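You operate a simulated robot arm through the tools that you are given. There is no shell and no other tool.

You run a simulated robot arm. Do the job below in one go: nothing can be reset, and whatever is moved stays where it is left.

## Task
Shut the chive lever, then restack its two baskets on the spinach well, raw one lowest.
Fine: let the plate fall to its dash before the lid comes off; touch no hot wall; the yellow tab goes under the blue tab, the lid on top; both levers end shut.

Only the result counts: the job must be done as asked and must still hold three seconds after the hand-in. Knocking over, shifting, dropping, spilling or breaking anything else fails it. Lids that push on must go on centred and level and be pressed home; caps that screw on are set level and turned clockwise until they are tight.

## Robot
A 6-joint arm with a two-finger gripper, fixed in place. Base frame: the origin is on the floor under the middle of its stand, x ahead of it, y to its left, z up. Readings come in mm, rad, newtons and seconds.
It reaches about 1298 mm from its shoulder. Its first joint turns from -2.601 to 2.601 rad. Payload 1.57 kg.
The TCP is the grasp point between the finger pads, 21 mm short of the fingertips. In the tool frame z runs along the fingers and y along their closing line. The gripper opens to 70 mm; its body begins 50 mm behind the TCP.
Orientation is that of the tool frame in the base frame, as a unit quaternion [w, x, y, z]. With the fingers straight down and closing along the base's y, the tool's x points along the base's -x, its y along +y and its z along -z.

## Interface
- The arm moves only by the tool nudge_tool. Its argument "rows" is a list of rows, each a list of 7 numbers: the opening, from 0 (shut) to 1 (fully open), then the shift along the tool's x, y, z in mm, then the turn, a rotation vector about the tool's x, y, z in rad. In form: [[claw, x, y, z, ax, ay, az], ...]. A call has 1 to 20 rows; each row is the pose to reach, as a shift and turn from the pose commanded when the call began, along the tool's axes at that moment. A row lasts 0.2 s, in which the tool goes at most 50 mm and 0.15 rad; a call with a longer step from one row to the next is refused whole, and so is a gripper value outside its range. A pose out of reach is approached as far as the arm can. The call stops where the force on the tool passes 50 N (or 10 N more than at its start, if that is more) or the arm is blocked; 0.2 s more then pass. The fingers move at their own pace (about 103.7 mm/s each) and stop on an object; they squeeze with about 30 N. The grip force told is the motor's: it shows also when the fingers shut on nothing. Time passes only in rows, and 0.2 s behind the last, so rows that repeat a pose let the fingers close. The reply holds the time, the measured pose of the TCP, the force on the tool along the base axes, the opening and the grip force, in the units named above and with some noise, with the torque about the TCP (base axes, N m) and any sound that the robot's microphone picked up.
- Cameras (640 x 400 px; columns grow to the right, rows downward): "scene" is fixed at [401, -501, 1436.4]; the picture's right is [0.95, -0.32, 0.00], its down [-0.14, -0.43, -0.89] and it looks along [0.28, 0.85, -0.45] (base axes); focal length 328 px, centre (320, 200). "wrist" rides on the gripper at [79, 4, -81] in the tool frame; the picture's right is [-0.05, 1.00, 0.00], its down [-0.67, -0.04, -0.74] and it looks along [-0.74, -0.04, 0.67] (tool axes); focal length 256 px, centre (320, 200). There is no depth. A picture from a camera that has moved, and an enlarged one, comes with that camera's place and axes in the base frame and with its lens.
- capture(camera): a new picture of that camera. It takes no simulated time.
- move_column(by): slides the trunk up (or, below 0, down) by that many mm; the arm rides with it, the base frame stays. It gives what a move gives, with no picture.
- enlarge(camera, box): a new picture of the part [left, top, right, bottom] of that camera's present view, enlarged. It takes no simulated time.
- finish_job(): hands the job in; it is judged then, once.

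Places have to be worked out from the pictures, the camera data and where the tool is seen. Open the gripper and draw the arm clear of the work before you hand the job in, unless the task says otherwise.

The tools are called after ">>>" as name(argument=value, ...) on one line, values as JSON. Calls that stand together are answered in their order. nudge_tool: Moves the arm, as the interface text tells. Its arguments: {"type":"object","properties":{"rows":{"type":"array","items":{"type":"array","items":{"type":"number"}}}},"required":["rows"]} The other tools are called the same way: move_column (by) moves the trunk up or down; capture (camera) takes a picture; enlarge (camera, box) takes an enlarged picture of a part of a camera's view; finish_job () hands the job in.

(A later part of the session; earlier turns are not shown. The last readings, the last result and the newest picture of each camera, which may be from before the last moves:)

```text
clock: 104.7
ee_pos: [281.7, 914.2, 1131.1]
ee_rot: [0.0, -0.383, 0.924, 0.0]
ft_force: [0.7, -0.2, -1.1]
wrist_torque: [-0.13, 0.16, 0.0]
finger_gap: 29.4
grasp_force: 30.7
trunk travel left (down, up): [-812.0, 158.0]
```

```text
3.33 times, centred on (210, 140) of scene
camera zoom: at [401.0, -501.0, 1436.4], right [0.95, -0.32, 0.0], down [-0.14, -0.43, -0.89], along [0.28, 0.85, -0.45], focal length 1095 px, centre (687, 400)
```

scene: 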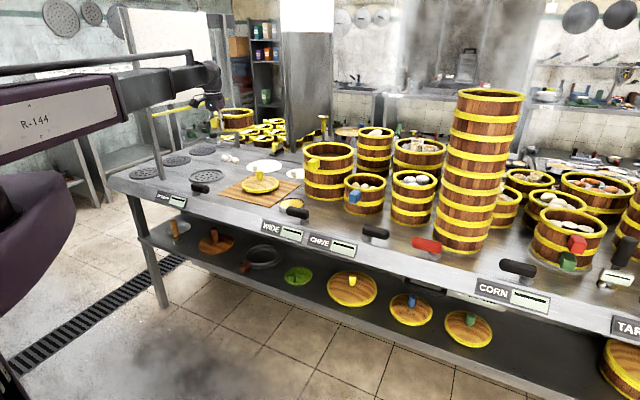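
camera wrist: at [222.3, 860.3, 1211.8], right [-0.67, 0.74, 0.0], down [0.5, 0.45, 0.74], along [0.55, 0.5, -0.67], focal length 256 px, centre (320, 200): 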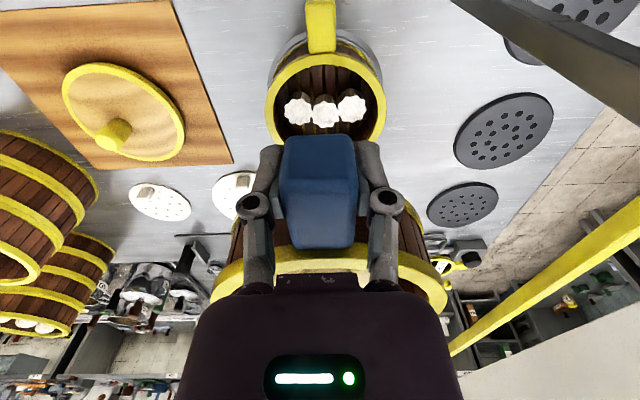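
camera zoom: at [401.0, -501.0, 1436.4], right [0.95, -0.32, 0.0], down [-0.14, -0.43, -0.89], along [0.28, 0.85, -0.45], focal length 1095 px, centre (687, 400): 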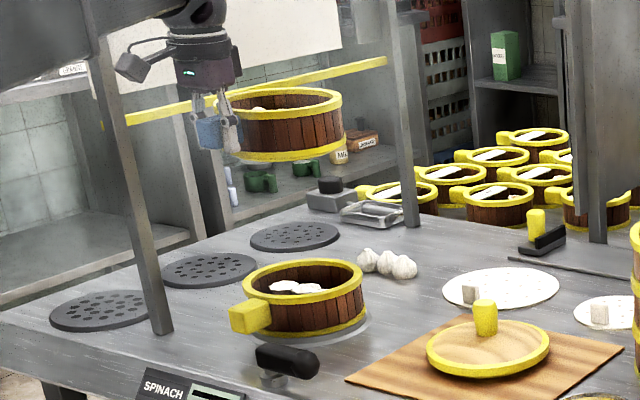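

The blue basket hangs over the well. I trim by about a millimetre each way and lower to about 13 mm above the yellow rim.

>>> nudge_tool(rows=[[0, 1.2, 1.2, 0, 0, 0, 0], [0, 1.2, 1.2, 0, 0, 0, 0]])

>>> move_column(by=-173)

>>> capture(camera="wrist")

>>> enlarge(camera="scene", box=[185, 125, 245, 190])

>>> enlarge(camera="wrist", box=[200, 110, 460, 310])

```text
clock: 105.2
ee_pos: [278.0, 914.6, 1130.1]
ee_rot: [0.0, -0.383, 0.924, 0.0]
ft_force: [-0.5, 0.1, -1.5]
wrist_torque: [-0.11, 0.11, 0.01]
finger_gap: 29.1
grasp_force: 30.1
trunk travel left (down, up): [-812.0, 158.0]
```

```text
clock: 107.2
ee_pos: [279.7, 913.7, 957.2]
ee_rot: [0.0, -0.382, 0.924, 0.0]
ft_force: [0.3, -0.5, -2.5]
wrist_torque: [-0.11, 0.1, 0.01]
finger_gap: 28.9
grasp_force: 30.0
trunk travel left (down, up): [-639.0, 331.0]
```

```text
taken
camera wrist: at [220.1, 860.4, 1038.8], right [-0.67, 0.74, 0.0], down [0.5, 0.45, 0.74], along [0.55, 0.5, -0.67], focal length 256 px, centre (320, 200)
```

wrist: 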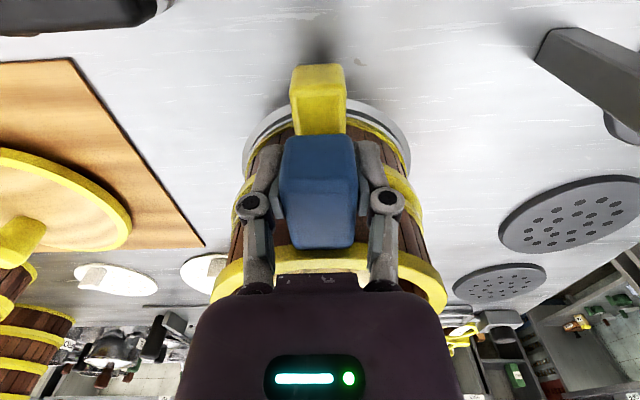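

```text
6.15 times, centred on (215, 158) of scene
camera zoom: at [401.0, -501.0, 1436.4], right [0.95, -0.32, 0.0], down [-0.14, -0.43, -0.89], along [0.28, 0.85, -0.45], focal length 2021 px, centre (966, 462)
```

zoom: 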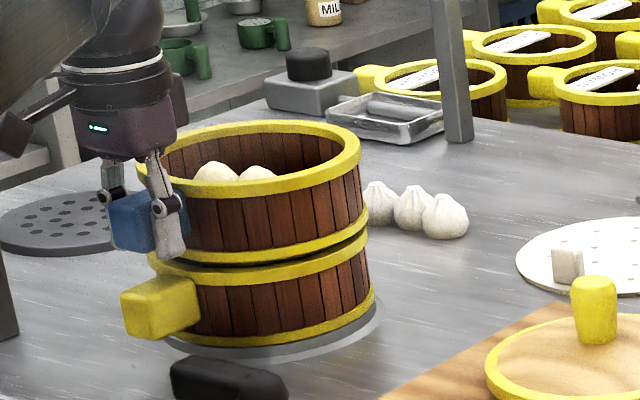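

```text
2.00 times, centred on (330, 210) of wrist
camera zoom: at [220.1, 860.4, 1038.8], right [-0.67, 0.74, 0.0], down [0.5, 0.45, 0.74], along [0.55, 0.5, -0.67], focal length 512 px, centre (300, 180)
```

zoom: 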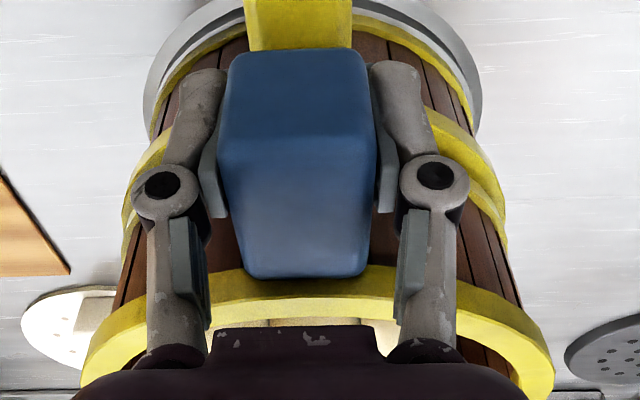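

Sideways the two baskets line up within half a millimetre; in depth the blue one seems about 2 mm too far in. I correct 2 mm and lower in small steps.

>>> nudge_tool(rows=[[0, 2, 0, 0, 0, 0, 0], [0, 2, 0, 0, 0, 0, 0]])

>>> move_column(by=-8)

>>> move_column(by=-2)

>>> enlarge(camera="scene", box=[190, 130, 240, 188])

```text
clock: 107.8
ee_pos: [277.1, 911.9, 957.7]
ee_rot: [0.0, -0.383, 0.924, 0.0]
ft_force: [0.6, -0.3, -2.0]
wrist_torque: [-0.1, 0.12, -0.02]
finger_gap: 29.0
grasp_force: 30.2
trunk travel left (down, up): [-639.0, 331.0]
```

```text
clock: 108.4
ee_pos: [276.5, 912.5, 950.4]
ee_rot: [0.0, -0.382, 0.924, 0.001]
ft_force: [0.4, 3.4, 10.8]
wrist_torque: [0.22, -0.24, 0.09]
finger_gap: 29.0
grasp_force: 30.0
trunk travel left (down, up): [-631.0, 339.0]
```

```text
clock: 108.9
ee_pos: [275.6, 911.5, 949.0]
ee_rot: [0.001, -0.383, 0.924, 0.0]
ft_force: [-0.5, 4.3, 17.8]
wrist_torque: [0.38, -0.3, 0.09]
finger_gap: 29.0
grasp_force: 30.2
trunk travel left (down, up): [-629.0, 341.0]
```

```text
6.90 times, centred on (215, 159) of scene
camera zoom: at [401.0, -501.0, 1436.4], right [0.95, -0.32, 0.0], down [-0.14, -0.43, -0.89], along [0.28, 0.85, -0.45], focal length 2265 px, centre (1044, 483)
```

zoom: 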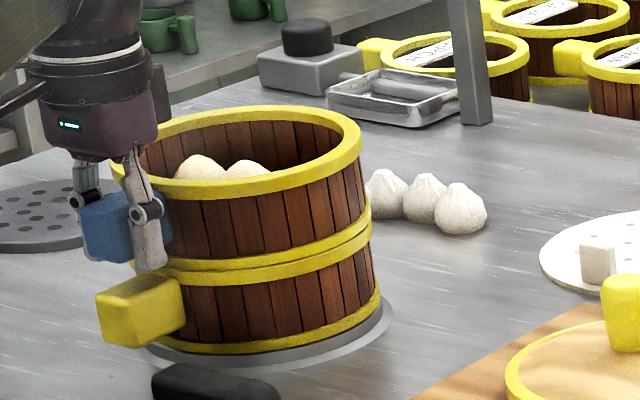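

Contact at z≈950: the near side carries most, the far side a little, and the picture shows the bands flush all along. I relieve the press and release.

>>> move_column(by=1.5)

>>> enlarge(camera="scene", box=[195, 140, 235, 186])

>>> enlarge(camera="wrist", box=[200, 70, 460, 310])

```text
clock: 109.4
ee_pos: [275.1, 910.7, 949.0]
ee_rot: [0.0, -0.383, 0.924, 0.0]
ft_force: [-1.4, 1.2, 2.5]
wrist_torque: [-0.07, 0.08, 0.01]
finger_gap: 28.9
grasp_force: 30.1
trunk travel left (down, up): [-631.0, 339.0]
```

```text
8.70 times, centred on (215, 163) of scene
camera zoom: at [401.0, -501.0, 1436.4], right [0.95, -0.32, 0.0], down [-0.14, -0.43, -0.89], along [0.28, 0.85, -0.45], focal length 2856 px, centre (1233, 522)
```

zoom: 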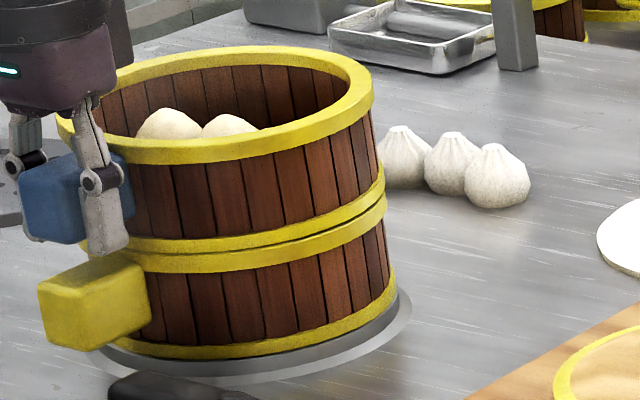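

```text
1.67 times, centred on (330, 190) of wrist
camera zoom: at [218.2, 858.0, 1030.6], right [-0.67, 0.74, 0.0], down [0.5, 0.45, 0.74], along [0.55, 0.5, -0.67], focal length 427 px, centre (303, 217)
```

zoom: 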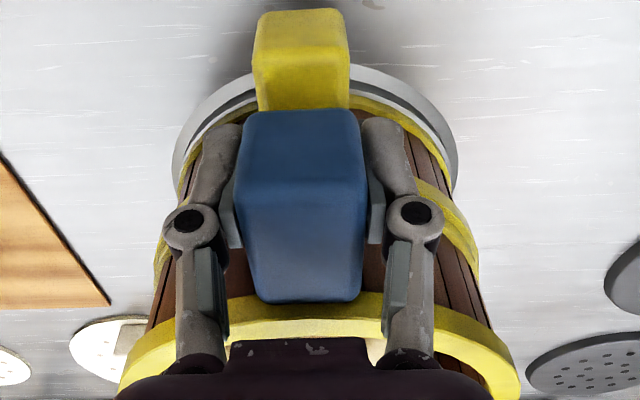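

The bands are flush and the silhouettes line up. I open the fingers and raise straight up.

>>> nudge_tool(rows=[[0.45, 0, 0, 0, 0, 0, 0], [0.6, 0, 0, 0, 0, 0, 0], [0.8, 0, 0, 0, 0, 0, 0], [1, 0, 0, 0, 0, 0, 0], [1, 0, 0, 0, 0, 0, 0]])

>>> move_column(by=150)

>>> capture(camera="wrist")

>>> enlarge(camera="wrist", box=[230, 10, 420, 230])

>>> enlarge(camera="scene", box=[180, 130, 240, 190])

```text
clock: 110.6
ee_pos: [277.4, 911.7, 949.0]
ee_rot: [0.0, -0.382, 0.924, 0.0]
ft_force: [-0.2, 0.4, 0.5]
wrist_torque: [-0.03, 0.02, 0.02]
finger_gap: 70.0
grasp_force: 0.2
trunk travel left (down, up): [-631.0, 339.0]
```

```text
clock: 112.3
ee_pos: [276.5, 912.2, 1099.8]
ee_rot: [0.0, -0.383, 0.924, 0.001]
ft_force: [0.7, -0.5, 0.3]
wrist_torque: [0.04, -0.01, 0.03]
finger_gap: 70.0
grasp_force: 0.1
trunk travel left (down, up): [-781.0, 189.0]
```

```text
taken
camera wrist: at [218.5, 858.7, 1180.4], right [-0.67, 0.74, 0.0], down [0.5, 0.45, 0.74], along [0.55, 0.5, -0.67], focal length 256 px, centre (320, 200)
```

wrist: 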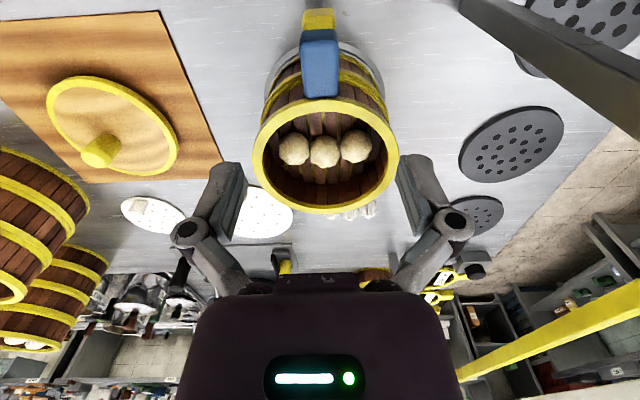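

```text
1.82 times, centred on (325, 120) of wrist
camera zoom: at [218.5, 858.7, 1180.4], right [-0.67, 0.74, 0.0], down [0.5, 0.45, 0.74], along [0.55, 0.5, -0.67], focal length 465 px, centre (311, 346)
```

zoom: 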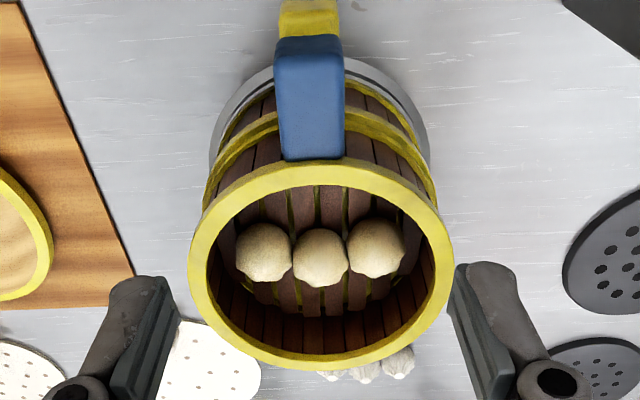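

```text
6.67 times, centred on (210, 160) of scene
camera zoom: at [401.0, -501.0, 1436.4], right [0.95, -0.32, 0.0], down [-0.14, -0.43, -0.89], along [0.28, 0.85, -0.45], focal length 2190 px, centre (1053, 467)
```

zoom: 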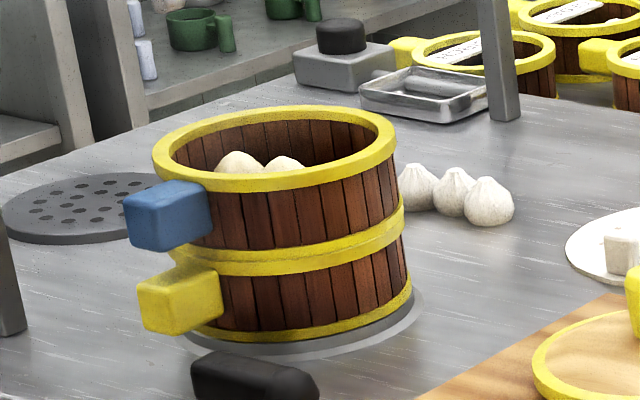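

Stacked blue over yellow. I enlarge the seam and the rim to make sure the blue basket is level and flush.

>>> enlarge(camera="scene", box=[192, 145, 228, 185])

>>> enlarge(camera="wrist", box=[245, 90, 405, 220])

>>> enlarge(camera="wrist", box=[255, 30, 395, 120])

```text
10.00 times, centred on (210, 165) of scene
camera zoom: at [401.0, -501.0, 1436.4], right [0.95, -0.32, 0.0], down [-0.14, -0.43, -0.89], along [0.28, 0.85, -0.45], focal length 3284 px, centre (1420, 550)
```

zoom: 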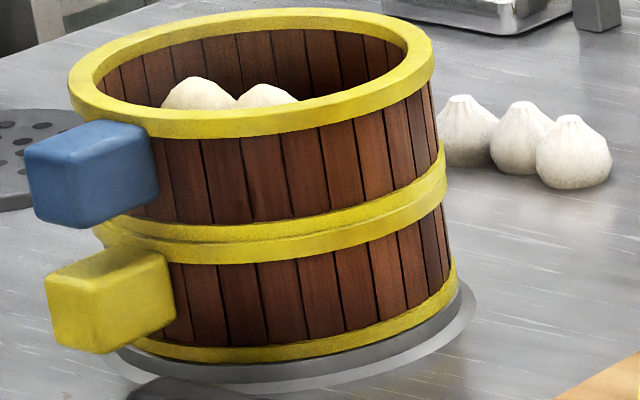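

```text
3.08 times, centred on (325, 155) of wrist
camera zoom: at [218.5, 858.7, 1180.4], right [-0.67, 0.74, 0.0], down [0.5, 0.45, 0.74], along [0.55, 0.5, -0.67], focal length 788 px, centre (305, 338)
```

zoom: 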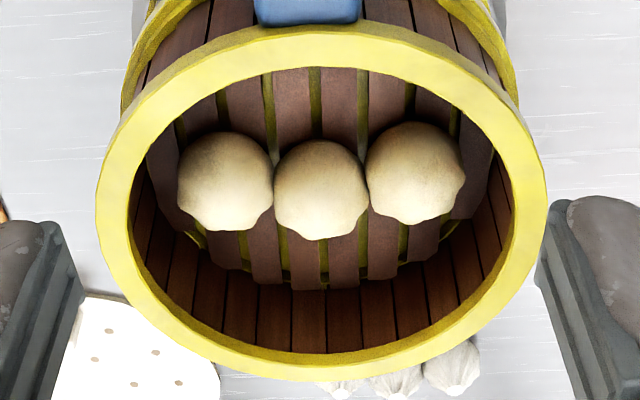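

```text
4.44 times, centred on (325, 75) of wrist
camera zoom: at [218.5, 858.7, 1180.4], right [-0.67, 0.74, 0.0], down [0.5, 0.45, 0.74], along [0.55, 0.5, -0.67], focal length 1138 px, centre (298, 756)
```

zoom: 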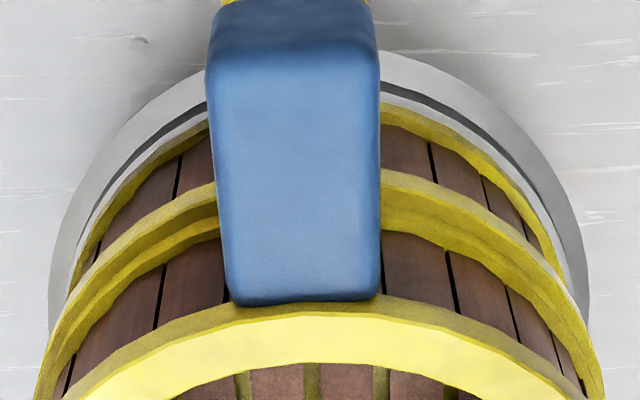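

The blue basket is flush and level on the yellow one. Now I go back for the lid on the mat, moving above its knob.

>>> nudge_tool(rows=[[1, -12, -35, 0, 0, 0, 0], [1, -26, -77, 0, 0, 0, 0], [1, -40, -119, 0, 0, 0, 0], [1, -54, -161, 0, 0, 0, 0], [1, -68, -203, 0, 0, 0, 0], [1, -82, -245, 0, 0, 0, 0], [1, -98.5, -291, 0, 0, 0, 0], [1, -98.5, -291, 0, 0, 0, 0]])

>>> move_column(by=-115)

>>> capture(camera="wrist")

```text
clock: 114.1
ee_pos: [552.1, 775.2, 1099.7]
ee_rot: [0.0, -0.382, 0.924, 0.0]
ft_force: [0.4, 0.1, -0.3]
wrist_torque: [0.03, -0.01, 0.0]
finger_gap: 70.1
grasp_force: 0.0
trunk travel left (down, up): [-781.0, 189.0]
```

```text
clock: 115.6
ee_pos: [551.7, 774.1, 984.0]
ee_rot: [0.0, -0.382, 0.924, 0.0]
ft_force: [-0.2, 0.0, 0.4]
wrist_torque: [0.02, 0.02, -0.02]
finger_gap: 69.9
grasp_force: 0.1
trunk travel left (down, up): [-666.0, 304.0]
```

```text
taken
camera wrist: at [493.9, 721.4, 1065.7], right [-0.67, 0.74, 0.0], down [0.5, 0.45, 0.74], along [0.55, 0.5, -0.67], focal length 256 px, centre (320, 200)
```

wrist: 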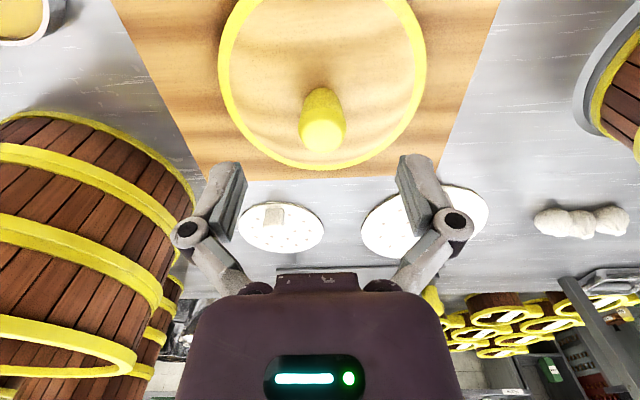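

The knob is actually about 6.5 mm further in than where I gripped it before (which also explains the basket offset). I correct that, lower to z≈921 and check.

>>> nudge_tool(rows=[[1, -6.5, 0.7, 0, 0, 0, 0], [1, -6.5, 0.7, 0, 0, 0, 0]])

>>> move_column(by=-50)

>>> capture(camera="wrist")

```text
clock: 116.2
ee_pos: [556.3, 779.7, 984.2]
ee_rot: [0.0, -0.383, 0.924, 0.0]
ft_force: [0.1, -0.5, 0.8]
wrist_torque: [-0.03, 0.01, -0.01]
finger_gap: 70.2
grasp_force: 0.1
trunk travel left (down, up): [-666.0, 304.0]
```

```text
clock: 117.1
ee_pos: [555.5, 779.5, 933.6]
ee_rot: [-0.001, -0.382, 0.924, 0.0]
ft_force: [-0.7, -0.5, 0.6]
wrist_torque: [-0.01, 0.0, 0.01]
finger_gap: 69.9
grasp_force: 0.1
trunk travel left (down, up): [-616.0, 354.0]
```

```text
taken
camera wrist: at [497.7, 726.6, 1015.7], right [-0.67, 0.74, 0.0], down [0.5, 0.45, 0.74], along [0.55, 0.5, -0.67], focal length 256 px, centre (320, 200)
```

wrist: 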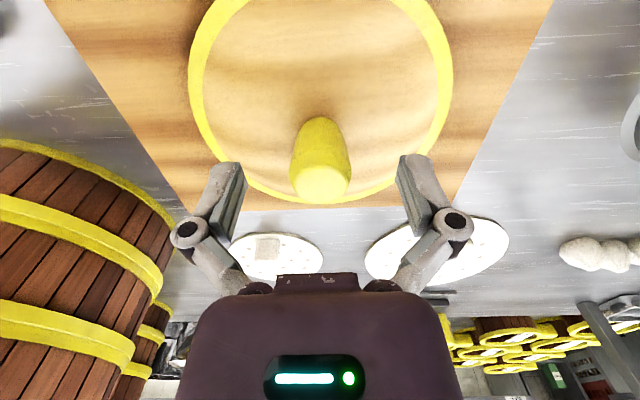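

The knob top now sits right at the TCP's projection. I lower 12 mm and close on it.

>>> move_column(by=-12)

>>> nudge_tool(rows=[[0.7, 0, 0, 0, 0, 0, 0], [0.5, 0, 0, 0, 0, 0, 0], [0.4, 0, 0, 0, 0, 0, 0], [0.2, 0, 0, 0, 0, 0, 0], [0, 0, 0, 0, 0, 0, 0], [0, 0, 0, 0, 0, 0, 0]])

>>> capture(camera="wrist")

```text
clock: 117.7
ee_pos: [556.4, 780.6, 922.6]
ee_rot: [0.0, -0.382, 0.924, 0.0]
ft_force: [0.0, 0.1, 0.0]
wrist_torque: [-0.01, 0.01, -0.05]
finger_gap: 69.9
grasp_force: 0.0
trunk travel left (down, up): [-604.0, 366.0]
```

```text
clock: 119.1
ee_pos: [556.2, 779.0, 923.5]
ee_rot: [-0.001, -0.382, 0.924, 0.0]
ft_force: [0.0, -0.2, 2.2]
wrist_torque: [0.0, 0.01, -0.03]
finger_gap: 29.8
grasp_force: 30.1
trunk travel left (down, up): [-604.0, 366.0]
```

```text
taken
camera wrist: at [497.8, 726.7, 1003.6], right [-0.67, 0.74, 0.0], down [0.5, 0.45, 0.74], along [0.55, 0.5, -0.67], focal length 256 px, centre (320, 200)
```

wrist: 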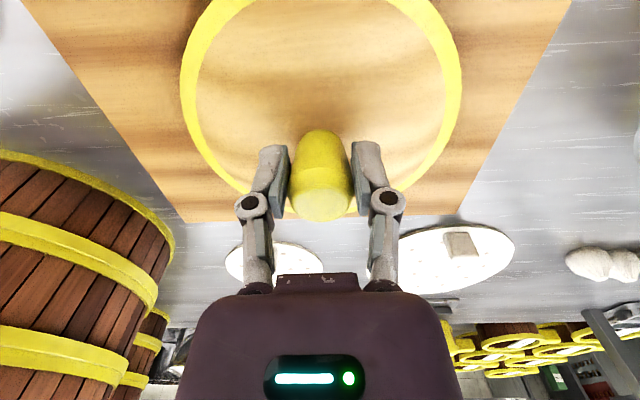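

The lid is held centrally. I lift it and carry it over the new stack.

>>> move_column(by=190)

>>> nudge_tool(rows=[[0, 0, 10, 0, 0, 0, 0], [0, 1, 35, 0, 0, 0, 0], [0, 1, 68, 0, 0, 0, 0], [0, 2, 102, 0, 0, 0, 0], [0, 2, 136, 0, 0, 0, 0], [0, 3, 170, 0, 0, 0, 0], [0, 3, 204, 0, 0, 0, 0], [0, 4, 238, 0, 0, 0, 0], [0, 4, 265, 0, 0, 0, 0], [0, 4, 283, 0, 0, 0, 0], [0, 4, 291.4, 0, 0, 0, 0], [0, 4, 291.4, 0, 0, 0, 0]])

>>> capture(camera="wrist")

>>> enlarge(camera="scene", box=[160, 80, 260, 190])

```text
clock: 121.2
ee_pos: [556.3, 780.2, 1111.3]
ee_rot: [0.0, -0.383, 0.924, 0.0]
ft_force: [-0.4, 1.1, 0.4]
wrist_torque: [-0.01, 0.07, 0.03]
finger_gap: 29.9
grasp_force: 29.7
trunk travel left (down, up): [-794.0, 176.0]
```

```text
clock: 123.8
ee_pos: [348.1, 984.9, 1111.8]
ee_rot: [-0.001, -0.383, 0.924, 0.0]
ft_force: [-0.1, -0.1, -1.1]
wrist_torque: [-0.01, -0.02, 0.04]
finger_gap: 29.5
grasp_force: 29.9
trunk travel left (down, up): [-794.0, 176.0]
```

```text
taken
camera wrist: at [289.1, 930.5, 1193.4], right [-0.67, 0.74, 0.0], down [0.5, 0.45, 0.74], along [0.55, 0.5, -0.67], focal length 256 px, centre (320, 200)
```

wrist: 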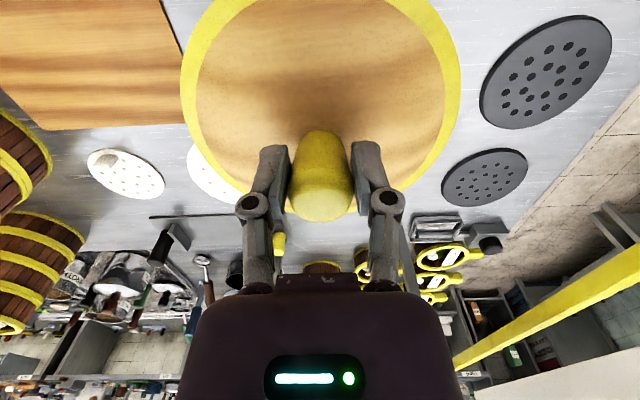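

```text
3.64 times, centred on (210, 135) of scene
camera zoom: at [401.0, -501.0, 1436.4], right [0.95, -0.32, 0.0], down [-0.14, -0.43, -0.89], along [0.28, 0.85, -0.45], focal length 1194 px, centre (720, 436)
```

zoom: 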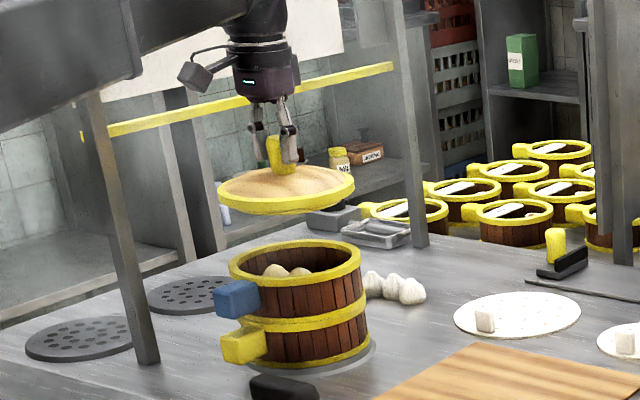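

The lid is over the stack. I lower to about 12 mm above the blue rim and compare the outlines.

>>> move_column(by=-62)

>>> enlarge(camera="scene", box=[182, 115, 242, 185])

>>> capture(camera="wrist")

```text
clock: 124.8
ee_pos: [347.1, 983.2, 1050.4]
ee_rot: [-0.001, -0.383, 0.924, 0.0]
ft_force: [0.4, 0.6, 0.0]
wrist_torque: [-0.01, 0.02, -0.01]
finger_gap: 29.5
grasp_force: 30.6
trunk travel left (down, up): [-732.0, 238.0]
```

```text
5.71 times, centred on (212, 150) of scene
camera zoom: at [401.0, -501.0, 1436.4], right [0.95, -0.32, 0.0], down [-0.14, -0.43, -0.89], along [0.28, 0.85, -0.45], focal length 1877 px, centre (937, 486)
```

zoom: 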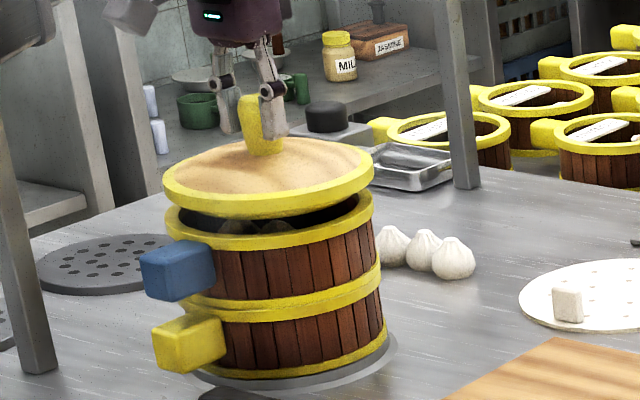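

```text
taken
camera wrist: at [289.1, 930.2, 1131.6], right [-0.67, 0.74, 0.0], down [0.5, 0.45, 0.74], along [0.55, 0.5, -0.67], focal length 256 px, centre (320, 200)
```

wrist: 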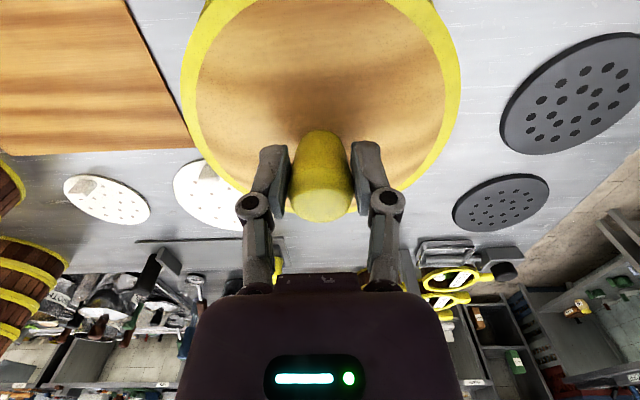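

Lid and rim outlines nearly coincide; I enlarge more to measure the remaining offset.

>>> enlarge(camera="scene", box=[192, 135, 232, 170])

>>> enlarge(camera="wrist", box=[170, 0, 470, 230])

```text
11.43 times, centred on (212, 152) of scene
camera zoom: at [401.0, -501.0, 1436.4], right [0.95, -0.32, 0.0], down [-0.14, -0.43, -0.89], along [0.28, 0.85, -0.45], focal length 3753 px, centre (1554, 743)
```

zoom: 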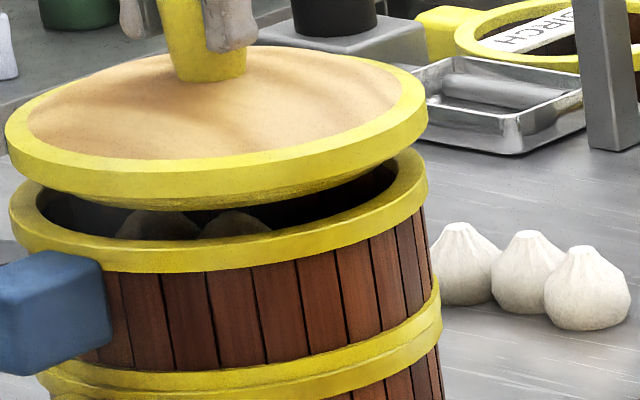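

```text
1.74 times, centred on (320, 115) of wrist
camera zoom: at [289.1, 930.2, 1131.6], right [-0.67, 0.74, 0.0], down [0.5, 0.45, 0.74], along [0.55, 0.5, -0.67], focal length 445 px, centre (320, 348)
```

zoom: 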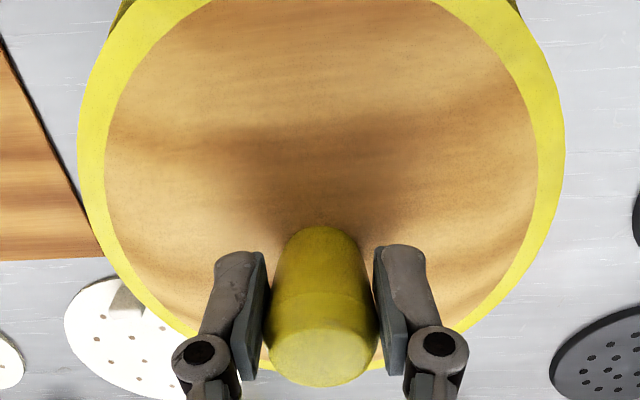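

By the mid-lines the lid is about 5 mm too far in relative to the blue rim. I move it 4.5 mm toward the robot and measure again.

>>> nudge_tool(rows=[[0, 2.5, 0, 0, 0, 0, 0], [0, 4.5, 0, 0, 0, 0, 0], [0, 4.5, 0, 0, 0, 0, 0]])

>>> enlarge(camera="scene", box=[192, 135, 232, 170])

>>> enlarge(camera="wrist", box=[170, 0, 470, 100])

```text
clock: 125.6
ee_pos: [343.8, 980.6, 1050.6]
ee_rot: [0.0, -0.383, 0.924, 0.0]
ft_force: [0.6, -0.3, 0.1]
wrist_torque: [-0.01, -0.01, 0.05]
finger_gap: 30.0
grasp_force: 30.2
trunk travel left (down, up): [-732.0, 238.0]
```

```text
11.43 times, centred on (212, 152) of scene
camera zoom: at [401.0, -501.0, 1436.4], right [0.95, -0.32, 0.0], down [-0.14, -0.43, -0.89], along [0.28, 0.85, -0.45], focal length 3753 px, centre (1554, 743)
```

zoom: 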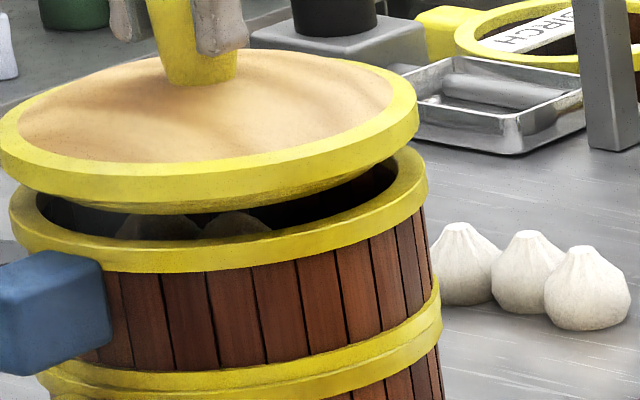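

```text
2.13 times, centred on (320, 50) of wrist
camera zoom: at [285.5, 927.6, 1131.4], right [-0.67, 0.74, 0.0], down [0.5, 0.45, 0.74], along [0.55, 0.5, -0.67], focal length 546 px, centre (320, 520)
```

zoom: 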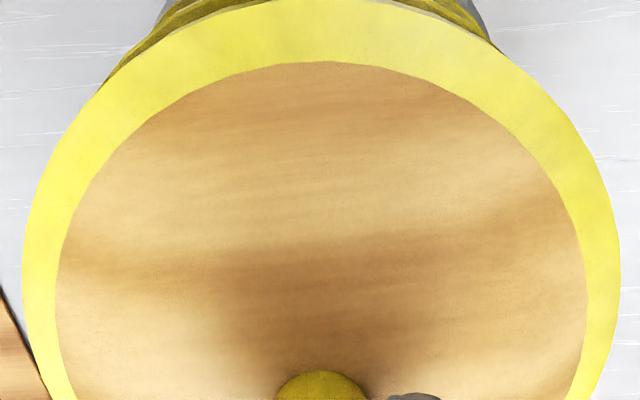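

Most of the offset is gone; about 1.5 mm in depth and 1 mm sideways remain. I trim that and lower step by step; a proper seat should come near z≈1035, a misfit a few millimetres higher.

>>> nudge_tool(rows=[[0, 1.5, -1, 0, 0, 0, 0], [0, 1.5, -1, 0, 0, 0, 0]])

>>> move_column(by=-6)

>>> enlarge(camera="scene", box=[188, 135, 236, 175])

```text
clock: 126.2
ee_pos: [343.9, 979.3, 1050.7]
ee_rot: [0.0, -0.383, 0.924, -0.001]
ft_force: [0.6, -0.3, -1.0]
wrist_torque: [-0.02, 0.03, -0.02]
finger_gap: 29.6
grasp_force: 30.3
trunk travel left (down, up): [-732.0, 238.0]
```

```text
clock: 126.8
ee_pos: [343.7, 979.0, 1043.6]
ee_rot: [0.0, -0.383, 0.924, 0.0]
ft_force: [0.4, 0.1, -0.3]
wrist_torque: [0.01, 0.02, -0.01]
finger_gap: 29.6
grasp_force: 30.6
trunk travel left (down, up): [-726.0, 244.0]
```

```text
10.00 times, centred on (212, 155) of scene
camera zoom: at [401.0, -501.0, 1436.4], right [0.95, -0.32, 0.0], down [-0.14, -0.43, -0.89], along [0.28, 0.85, -0.45], focal length 3284 px, centre (1400, 650)
```

zoom: 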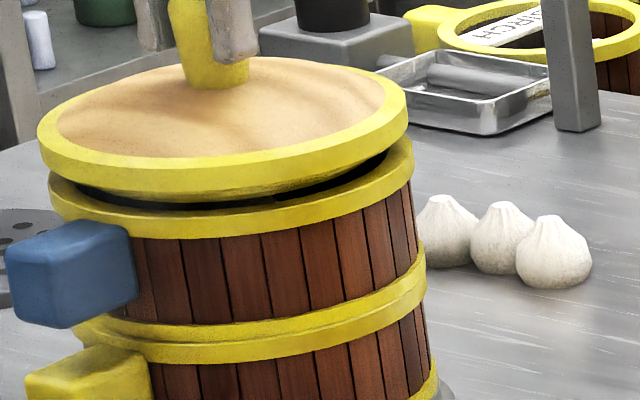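

The mid-lines now coincide. I keep lowering in small steps, reading the force.

>>> move_column(by=-4)

>>> move_column(by=-2)

```text
clock: 127.3
ee_pos: [343.0, 979.2, 1040.2]
ee_rot: [0.0, -0.383, 0.924, 0.0]
ft_force: [0.1, 0.1, -1.0]
wrist_torque: [-0.01, 0.03, 0.0]
finger_gap: 29.7
grasp_force: 30.2
trunk travel left (down, up): [-722.0, 248.0]
```

```text
clock: 127.8
ee_pos: [343.2, 979.1, 1038.9]
ee_rot: [0.0, -0.382, 0.924, 0.0]
ft_force: [0.4, -0.5, -0.8]
wrist_torque: [0.01, -0.02, -0.01]
finger_gap: 29.8
grasp_force: 30.2
trunk travel left (down, up): [-720.0, 250.0]
```

>>> move_column(by=-2)

>>> move_column(by=-2)

>>> enlarge(camera="scene", box=[188, 135, 236, 175])

```text
clock: 128.3
ee_pos: [344.2, 979.4, 1037.3]
ee_rot: [-0.001, -0.382, 0.924, 0.001]
ft_force: [-0.3, -0.2, -0.7]
wrist_torque: [0.05, -0.02, 0.02]
finger_gap: 29.5
grasp_force: 29.7
trunk travel left (down, up): [-718.0, 252.0]
```

```text
clock: 128.9
ee_pos: [343.5, 978.4, 1035.0]
ee_rot: [0.001, -0.382, 0.924, 0.0]
ft_force: [0.6, 0.2, 1.0]
wrist_torque: [-0.01, 0.01, -0.1]
finger_gap: 29.4
grasp_force: 29.6
trunk travel left (down, up): [-716.0, 254.0]
```

```text
10.00 times, centred on (212, 155) of scene
camera zoom: at [401.0, -501.0, 1436.4], right [0.95, -0.32, 0.0], down [-0.14, -0.43, -0.89], along [0.28, 0.85, -0.45], focal length 3284 px, centre (1400, 650)
```

zoom: 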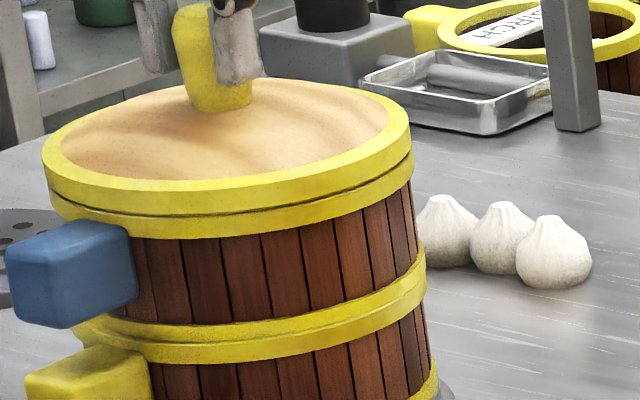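

The lid has settled onto the rim exactly at the expected height. I press down a little with the knob gripped.

>>> move_column(by=-2)

>>> move_column(by=-1.5)

>>> enlarge(camera="scene", box=[188, 135, 236, 175])

```text
clock: 129.4
ee_pos: [342.8, 978.6, 1035.1]
ee_rot: [0.001, -0.382, 0.924, 0.002]
ft_force: [1.4, 6.7, 19.0]
wrist_torque: [0.31, -0.19, -0.08]
finger_gap: 30.0
grasp_force: 30.5
trunk travel left (down, up): [-714.0, 256.0]
```

```text
clock: 129.9
ee_pos: [342.0, 977.4, 1032.1]
ee_rot: [0.0, -0.383, 0.924, 0.001]
ft_force: [-3.5, 0.4, 12.6]
wrist_torque: [0.0, 0.02, 0.05]
finger_gap: 28.9
grasp_force: 30.5
trunk travel left (down, up): [-712.0, 258.0]
```

```text
10.00 times, centred on (212, 155) of scene
camera zoom: at [401.0, -501.0, 1436.4], right [0.95, -0.32, 0.0], down [-0.14, -0.43, -0.89], along [0.28, 0.85, -0.45], focal length 3284 px, centre (1400, 650)
```

zoom: 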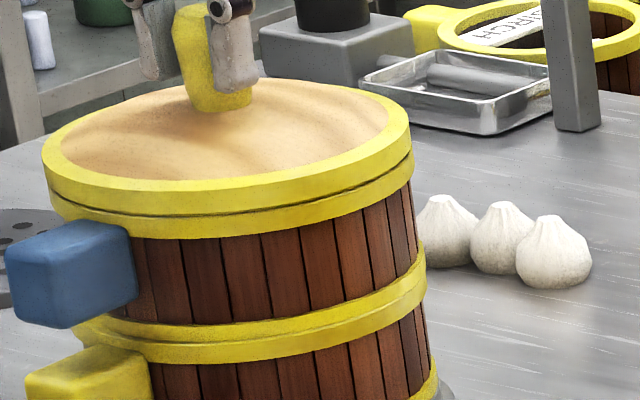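

The lid did not move further while the fingers slid a little on the knob at 19 N, so it seems home. I relieve, open, and rise to inspect from above.

>>> move_column(by=1.5)

>>> nudge_tool(rows=[[0.5, 0, 0, 0, 0, 0, 0], [0.7, 0, 0, 0, 0, 0, 0], [1, 0, 0, 0, 0, 0, 0], [1, 0, 0, 0, 0, 0, 0]])

>>> move_column(by=60)

>>> capture(camera="wrist")

>>> enlarge(camera="scene", box=[182, 130, 242, 190])

```text
clock: 130.4
ee_pos: [344.1, 978.5, 1032.5]
ee_rot: [0.0, -0.383, 0.924, 0.0]
ft_force: [0.6, 0.1, -1.1]
wrist_torque: [0.02, 0.01, 0.01]
finger_gap: 29.1
grasp_force: 29.7
trunk travel left (down, up): [-714.0, 256.0]
```

```text
clock: 131.4
ee_pos: [343.0, 978.9, 1031.3]
ee_rot: [0.0, -0.383, 0.924, 0.0]
ft_force: [-0.1, -0.2, -0.7]
wrist_torque: [0.06, -0.02, 0.02]
finger_gap: 70.0
grasp_force: 0.1
trunk travel left (down, up): [-714.0, 256.0]
```

```text
clock: 132.4
ee_pos: [343.4, 979.4, 1092.3]
ee_rot: [0.0, -0.383, 0.924, 0.0]
ft_force: [-0.5, 0.6, -0.2]
wrist_torque: [-0.02, 0.02, 0.04]
finger_gap: 70.2
grasp_force: 0.0
trunk travel left (down, up): [-774.0, 196.0]
```

```text
taken
camera wrist: at [285.2, 925.8, 1173.3], right [-0.67, 0.74, 0.0], down [0.5, 0.45, 0.74], along [0.55, 0.5, -0.67], focal length 256 px, centre (320, 200)
```

wrist: 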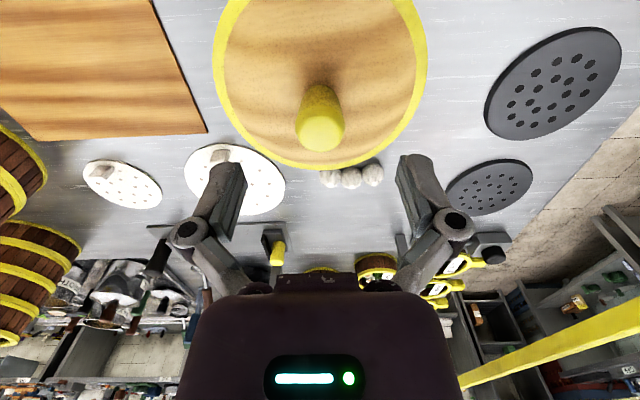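

```text
6.67 times, centred on (212, 160) of scene
camera zoom: at [401.0, -501.0, 1436.4], right [0.95, -0.32, 0.0], down [-0.14, -0.43, -0.89], along [0.28, 0.85, -0.45], focal length 2190 px, centre (1040, 467)
```

zoom: 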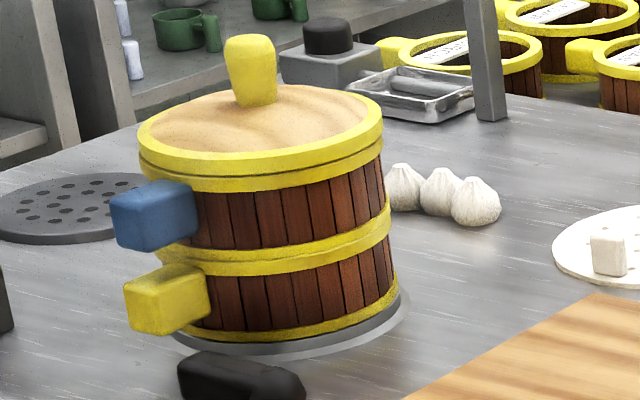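

The lid sits flush and centred (its centre measures at the blue rim's centre). To be sure it is pressed home, I close the fingers and push straight down on the knob's top.

>>> nudge_tool(rows=[[0.5, -2.3, 0, 0, 0, 0, 0], [0, -2.3, 0, 0, 0, 0, 0], [0, -2.3, 0, 0, 0, 0, 0], [0, -2.3, 0, 0, 0, 0, 0]])

>>> move_column(by=-20)

>>> capture(camera="wrist")

>>> enlarge(camera="scene", box=[188, 115, 236, 165])

```text
clock: 133.4
ee_pos: [345.3, 982.2, 1092.7]
ee_rot: [0.0, -0.383, 0.924, 0.0]
ft_force: [-1.1, 0.0, 0.3]
wrist_torque: [-0.03, -0.01, -0.02]
finger_gap: 0.0
grasp_force: 28.6
trunk travel left (down, up): [-774.0, 196.0]
```

```text
clock: 134.1
ee_pos: [344.7, 979.8, 1071.4]
ee_rot: [0.0, -0.383, 0.924, -0.001]
ft_force: [-0.1, 0.0, 0.4]
wrist_torque: [-0.01, 0.0, 0.0]
finger_gap: 0.1
grasp_force: 28.9
trunk travel left (down, up): [-754.0, 216.0]
```

```text
taken
camera wrist: at [286.9, 926.8, 1153.6], right [-0.67, 0.74, 0.0], down [0.5, 0.45, 0.75], along [0.55, 0.5, -0.67], focal length 256 px, centre (320, 200)
```

wrist: 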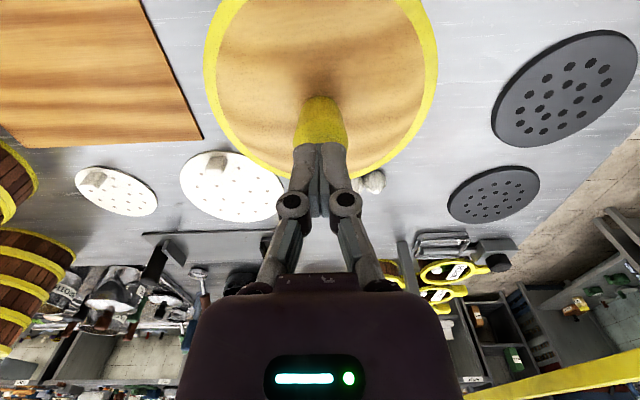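

```text
8.00 times, centred on (212, 140) of scene
camera zoom: at [401.0, -501.0, 1436.4], right [0.95, -0.32, 0.0], down [-0.14, -0.43, -0.89], along [0.28, 0.85, -0.45], focal length 2627 px, centre (1184, 680)
```

zoom: 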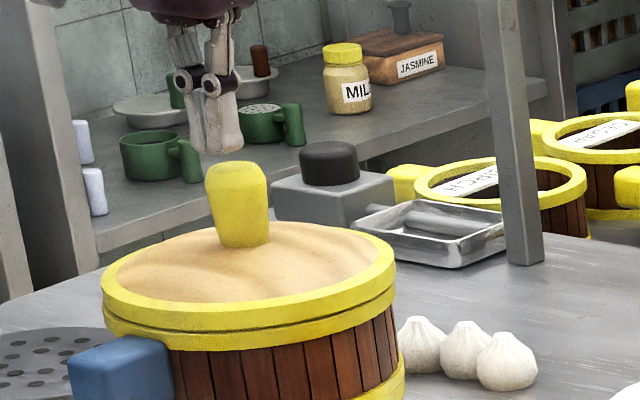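

The scene view shows the closed tips still short of the knob's axis; the wrist view suggests about 6 mm. I move 6 mm further in and check again before pressing.

>>> nudge_tool(rows=[[0, -3, 0, 0, 0, 0, 0], [0, -6, 0, 0, 0, 0, 0], [0, -6, 0, 0, 0, 0, 0]])

>>> enlarge(camera="scene", box=[188, 115, 236, 165])

>>> enlarge(camera="wrist", box=[200, 0, 440, 220])

```text
clock: 134.9
ee_pos: [349.6, 984.5, 1071.5]
ee_rot: [0.0, -0.383, 0.924, 0.0]
ft_force: [-0.2, -0.2, -0.2]
wrist_torque: [0.01, -0.03, -0.02]
finger_gap: 0.0
grasp_force: 28.4
trunk travel left (down, up): [-754.0, 216.0]
```

```text
8.00 times, centred on (212, 140) of scene
camera zoom: at [401.0, -501.0, 1436.4], right [0.95, -0.32, 0.0], down [-0.14, -0.43, -0.89], along [0.28, 0.85, -0.45], focal length 2627 px, centre (1184, 680)
```

zoom: 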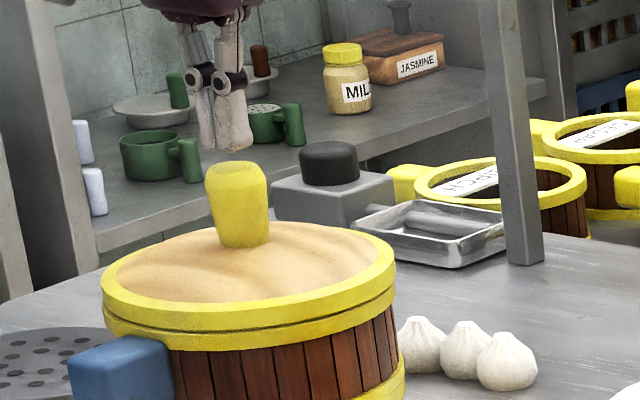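

```text
1.82 times, centred on (320, 110) of wrist
camera zoom: at [291.7, 930.9, 1153.5], right [-0.67, 0.74, 0.0], down [0.5, 0.45, 0.74], along [0.55, 0.5, -0.67], focal length 465 px, centre (320, 364)
```

zoom: 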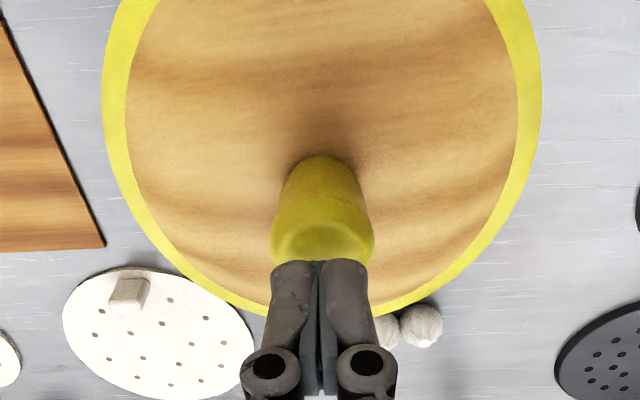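

The closed tips are now over the knob within a few millimetres. I lower to contact and press gently.

>>> move_column(by=-8)

>>> move_column(by=-2)

>>> move_column(by=-2)

```text
clock: 135.4
ee_pos: [351.0, 984.1, 1063.5]
ee_rot: [-0.001, -0.382, 0.924, 0.0]
ft_force: [0.0, 0.4, 0.1]
wrist_torque: [0.02, 0.02, 0.03]
finger_gap: 0.0
grasp_force: 27.9
trunk travel left (down, up): [-746.0, 224.0]
```

```text
clock: 136.0
ee_pos: [350.6, 985.4, 1063.0]
ee_rot: [0.0, -0.383, 0.924, -0.001]
ft_force: [-0.4, 0.2, -0.2]
wrist_torque: [-0.01, 0.0, 0.04]
finger_gap: 0.0
grasp_force: 28.8
trunk travel left (down, up): [-744.0, 226.0]
```

```text
clock: 136.5
ee_pos: [349.9, 983.9, 1062.5]
ee_rot: [0.0, -0.383, 0.924, 0.0]
ft_force: [1.5, 6.1, 16.9]
wrist_torque: [0.13, -0.02, 0.02]
finger_gap: 5.7
grasp_force: 28.9
trunk travel left (down, up): [-742.0, 228.0]
```

Contact on the knob with 17 N; one more millimetre for a firm press.

>>> move_column(by=-1)

>>> enlarge(camera="scene", box=[188, 120, 236, 170])

```text
clock: 137.0
ee_pos: [350.1, 983.4, 1061.6]
ee_rot: [0.001, -0.383, 0.924, 0.001]
ft_force: [4.8, 12.2, 30.8]
wrist_torque: [0.23, -0.11, -0.04]
finger_gap: 6.0
grasp_force: 28.0
trunk travel left (down, up): [-741.0, 229.0]
```

```text
8.00 times, centred on (212, 145) of scene
camera zoom: at [401.0, -501.0, 1436.4], right [0.95, -0.32, 0.0], down [-0.14, -0.43, -0.89], along [0.28, 0.85, -0.45], focal length 2627 px, centre (1184, 640)
```

zoom: 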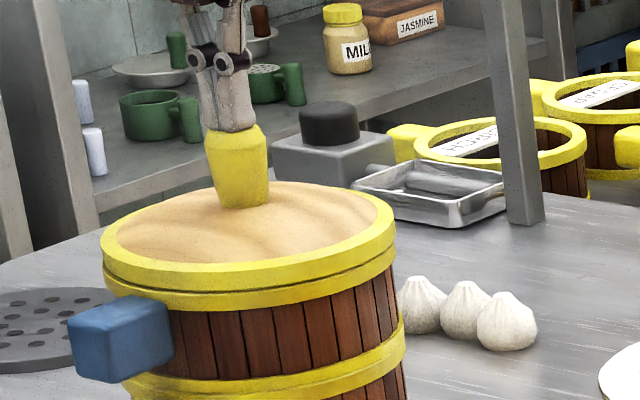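

Pressed with 31 N and the lid did not move: it is home. I lift off and inspect the stack.

>>> move_column(by=2)

>>> move_column(by=60)

>>> enlarge(camera="scene", box=[182, 130, 242, 190])

>>> capture(camera="wrist")

```text
clock: 137.5
ee_pos: [350.1, 983.3, 1061.5]
ee_rot: [-0.001, -0.383, 0.924, -0.001]
ft_force: [-0.5, 1.4, 7.6]
wrist_torque: [0.0, -0.03, 0.02]
finger_gap: 5.9
grasp_force: 28.8
trunk travel left (down, up): [-743.0, 227.0]
```

```text
clock: 138.5
ee_pos: [351.0, 984.5, 1120.8]
ee_rot: [0.0, -0.382, 0.924, 0.0]
ft_force: [-0.3, 0.7, -0.7]
wrist_torque: [-0.01, -0.02, 0.01]
finger_gap: 0.1
grasp_force: 28.1
trunk travel left (down, up): [-803.0, 167.0]
```

```text
6.67 times, centred on (212, 160) of scene
camera zoom: at [401.0, -501.0, 1436.4], right [0.95, -0.32, 0.0], down [-0.14, -0.43, -0.89], along [0.28, 0.85, -0.45], focal length 2190 px, centre (1040, 467)
```

zoom: 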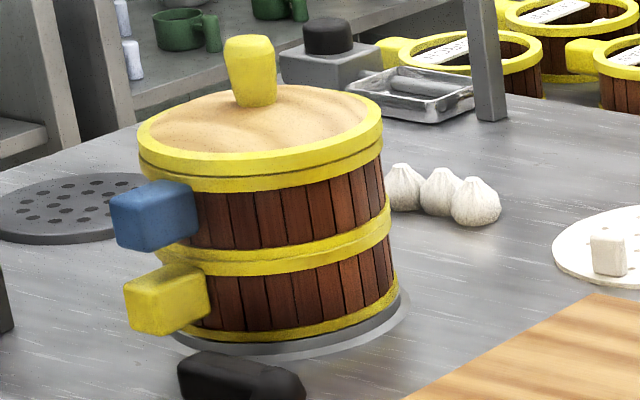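

```text
taken
camera wrist: at [291.7, 931.2, 1202.2], right [-0.67, 0.74, 0.0], down [0.5, 0.45, 0.74], along [0.55, 0.5, -0.67], focal length 256 px, centre (320, 200)
```

wrist: 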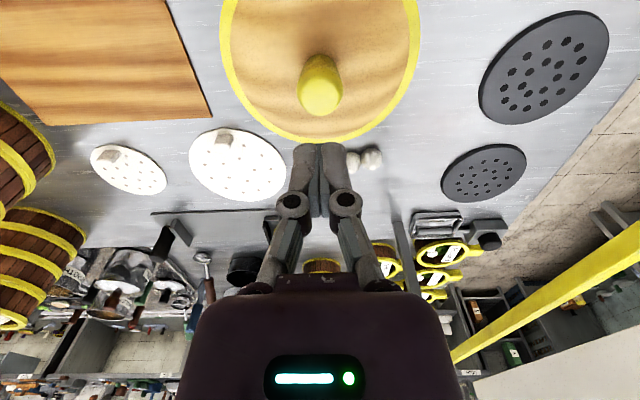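

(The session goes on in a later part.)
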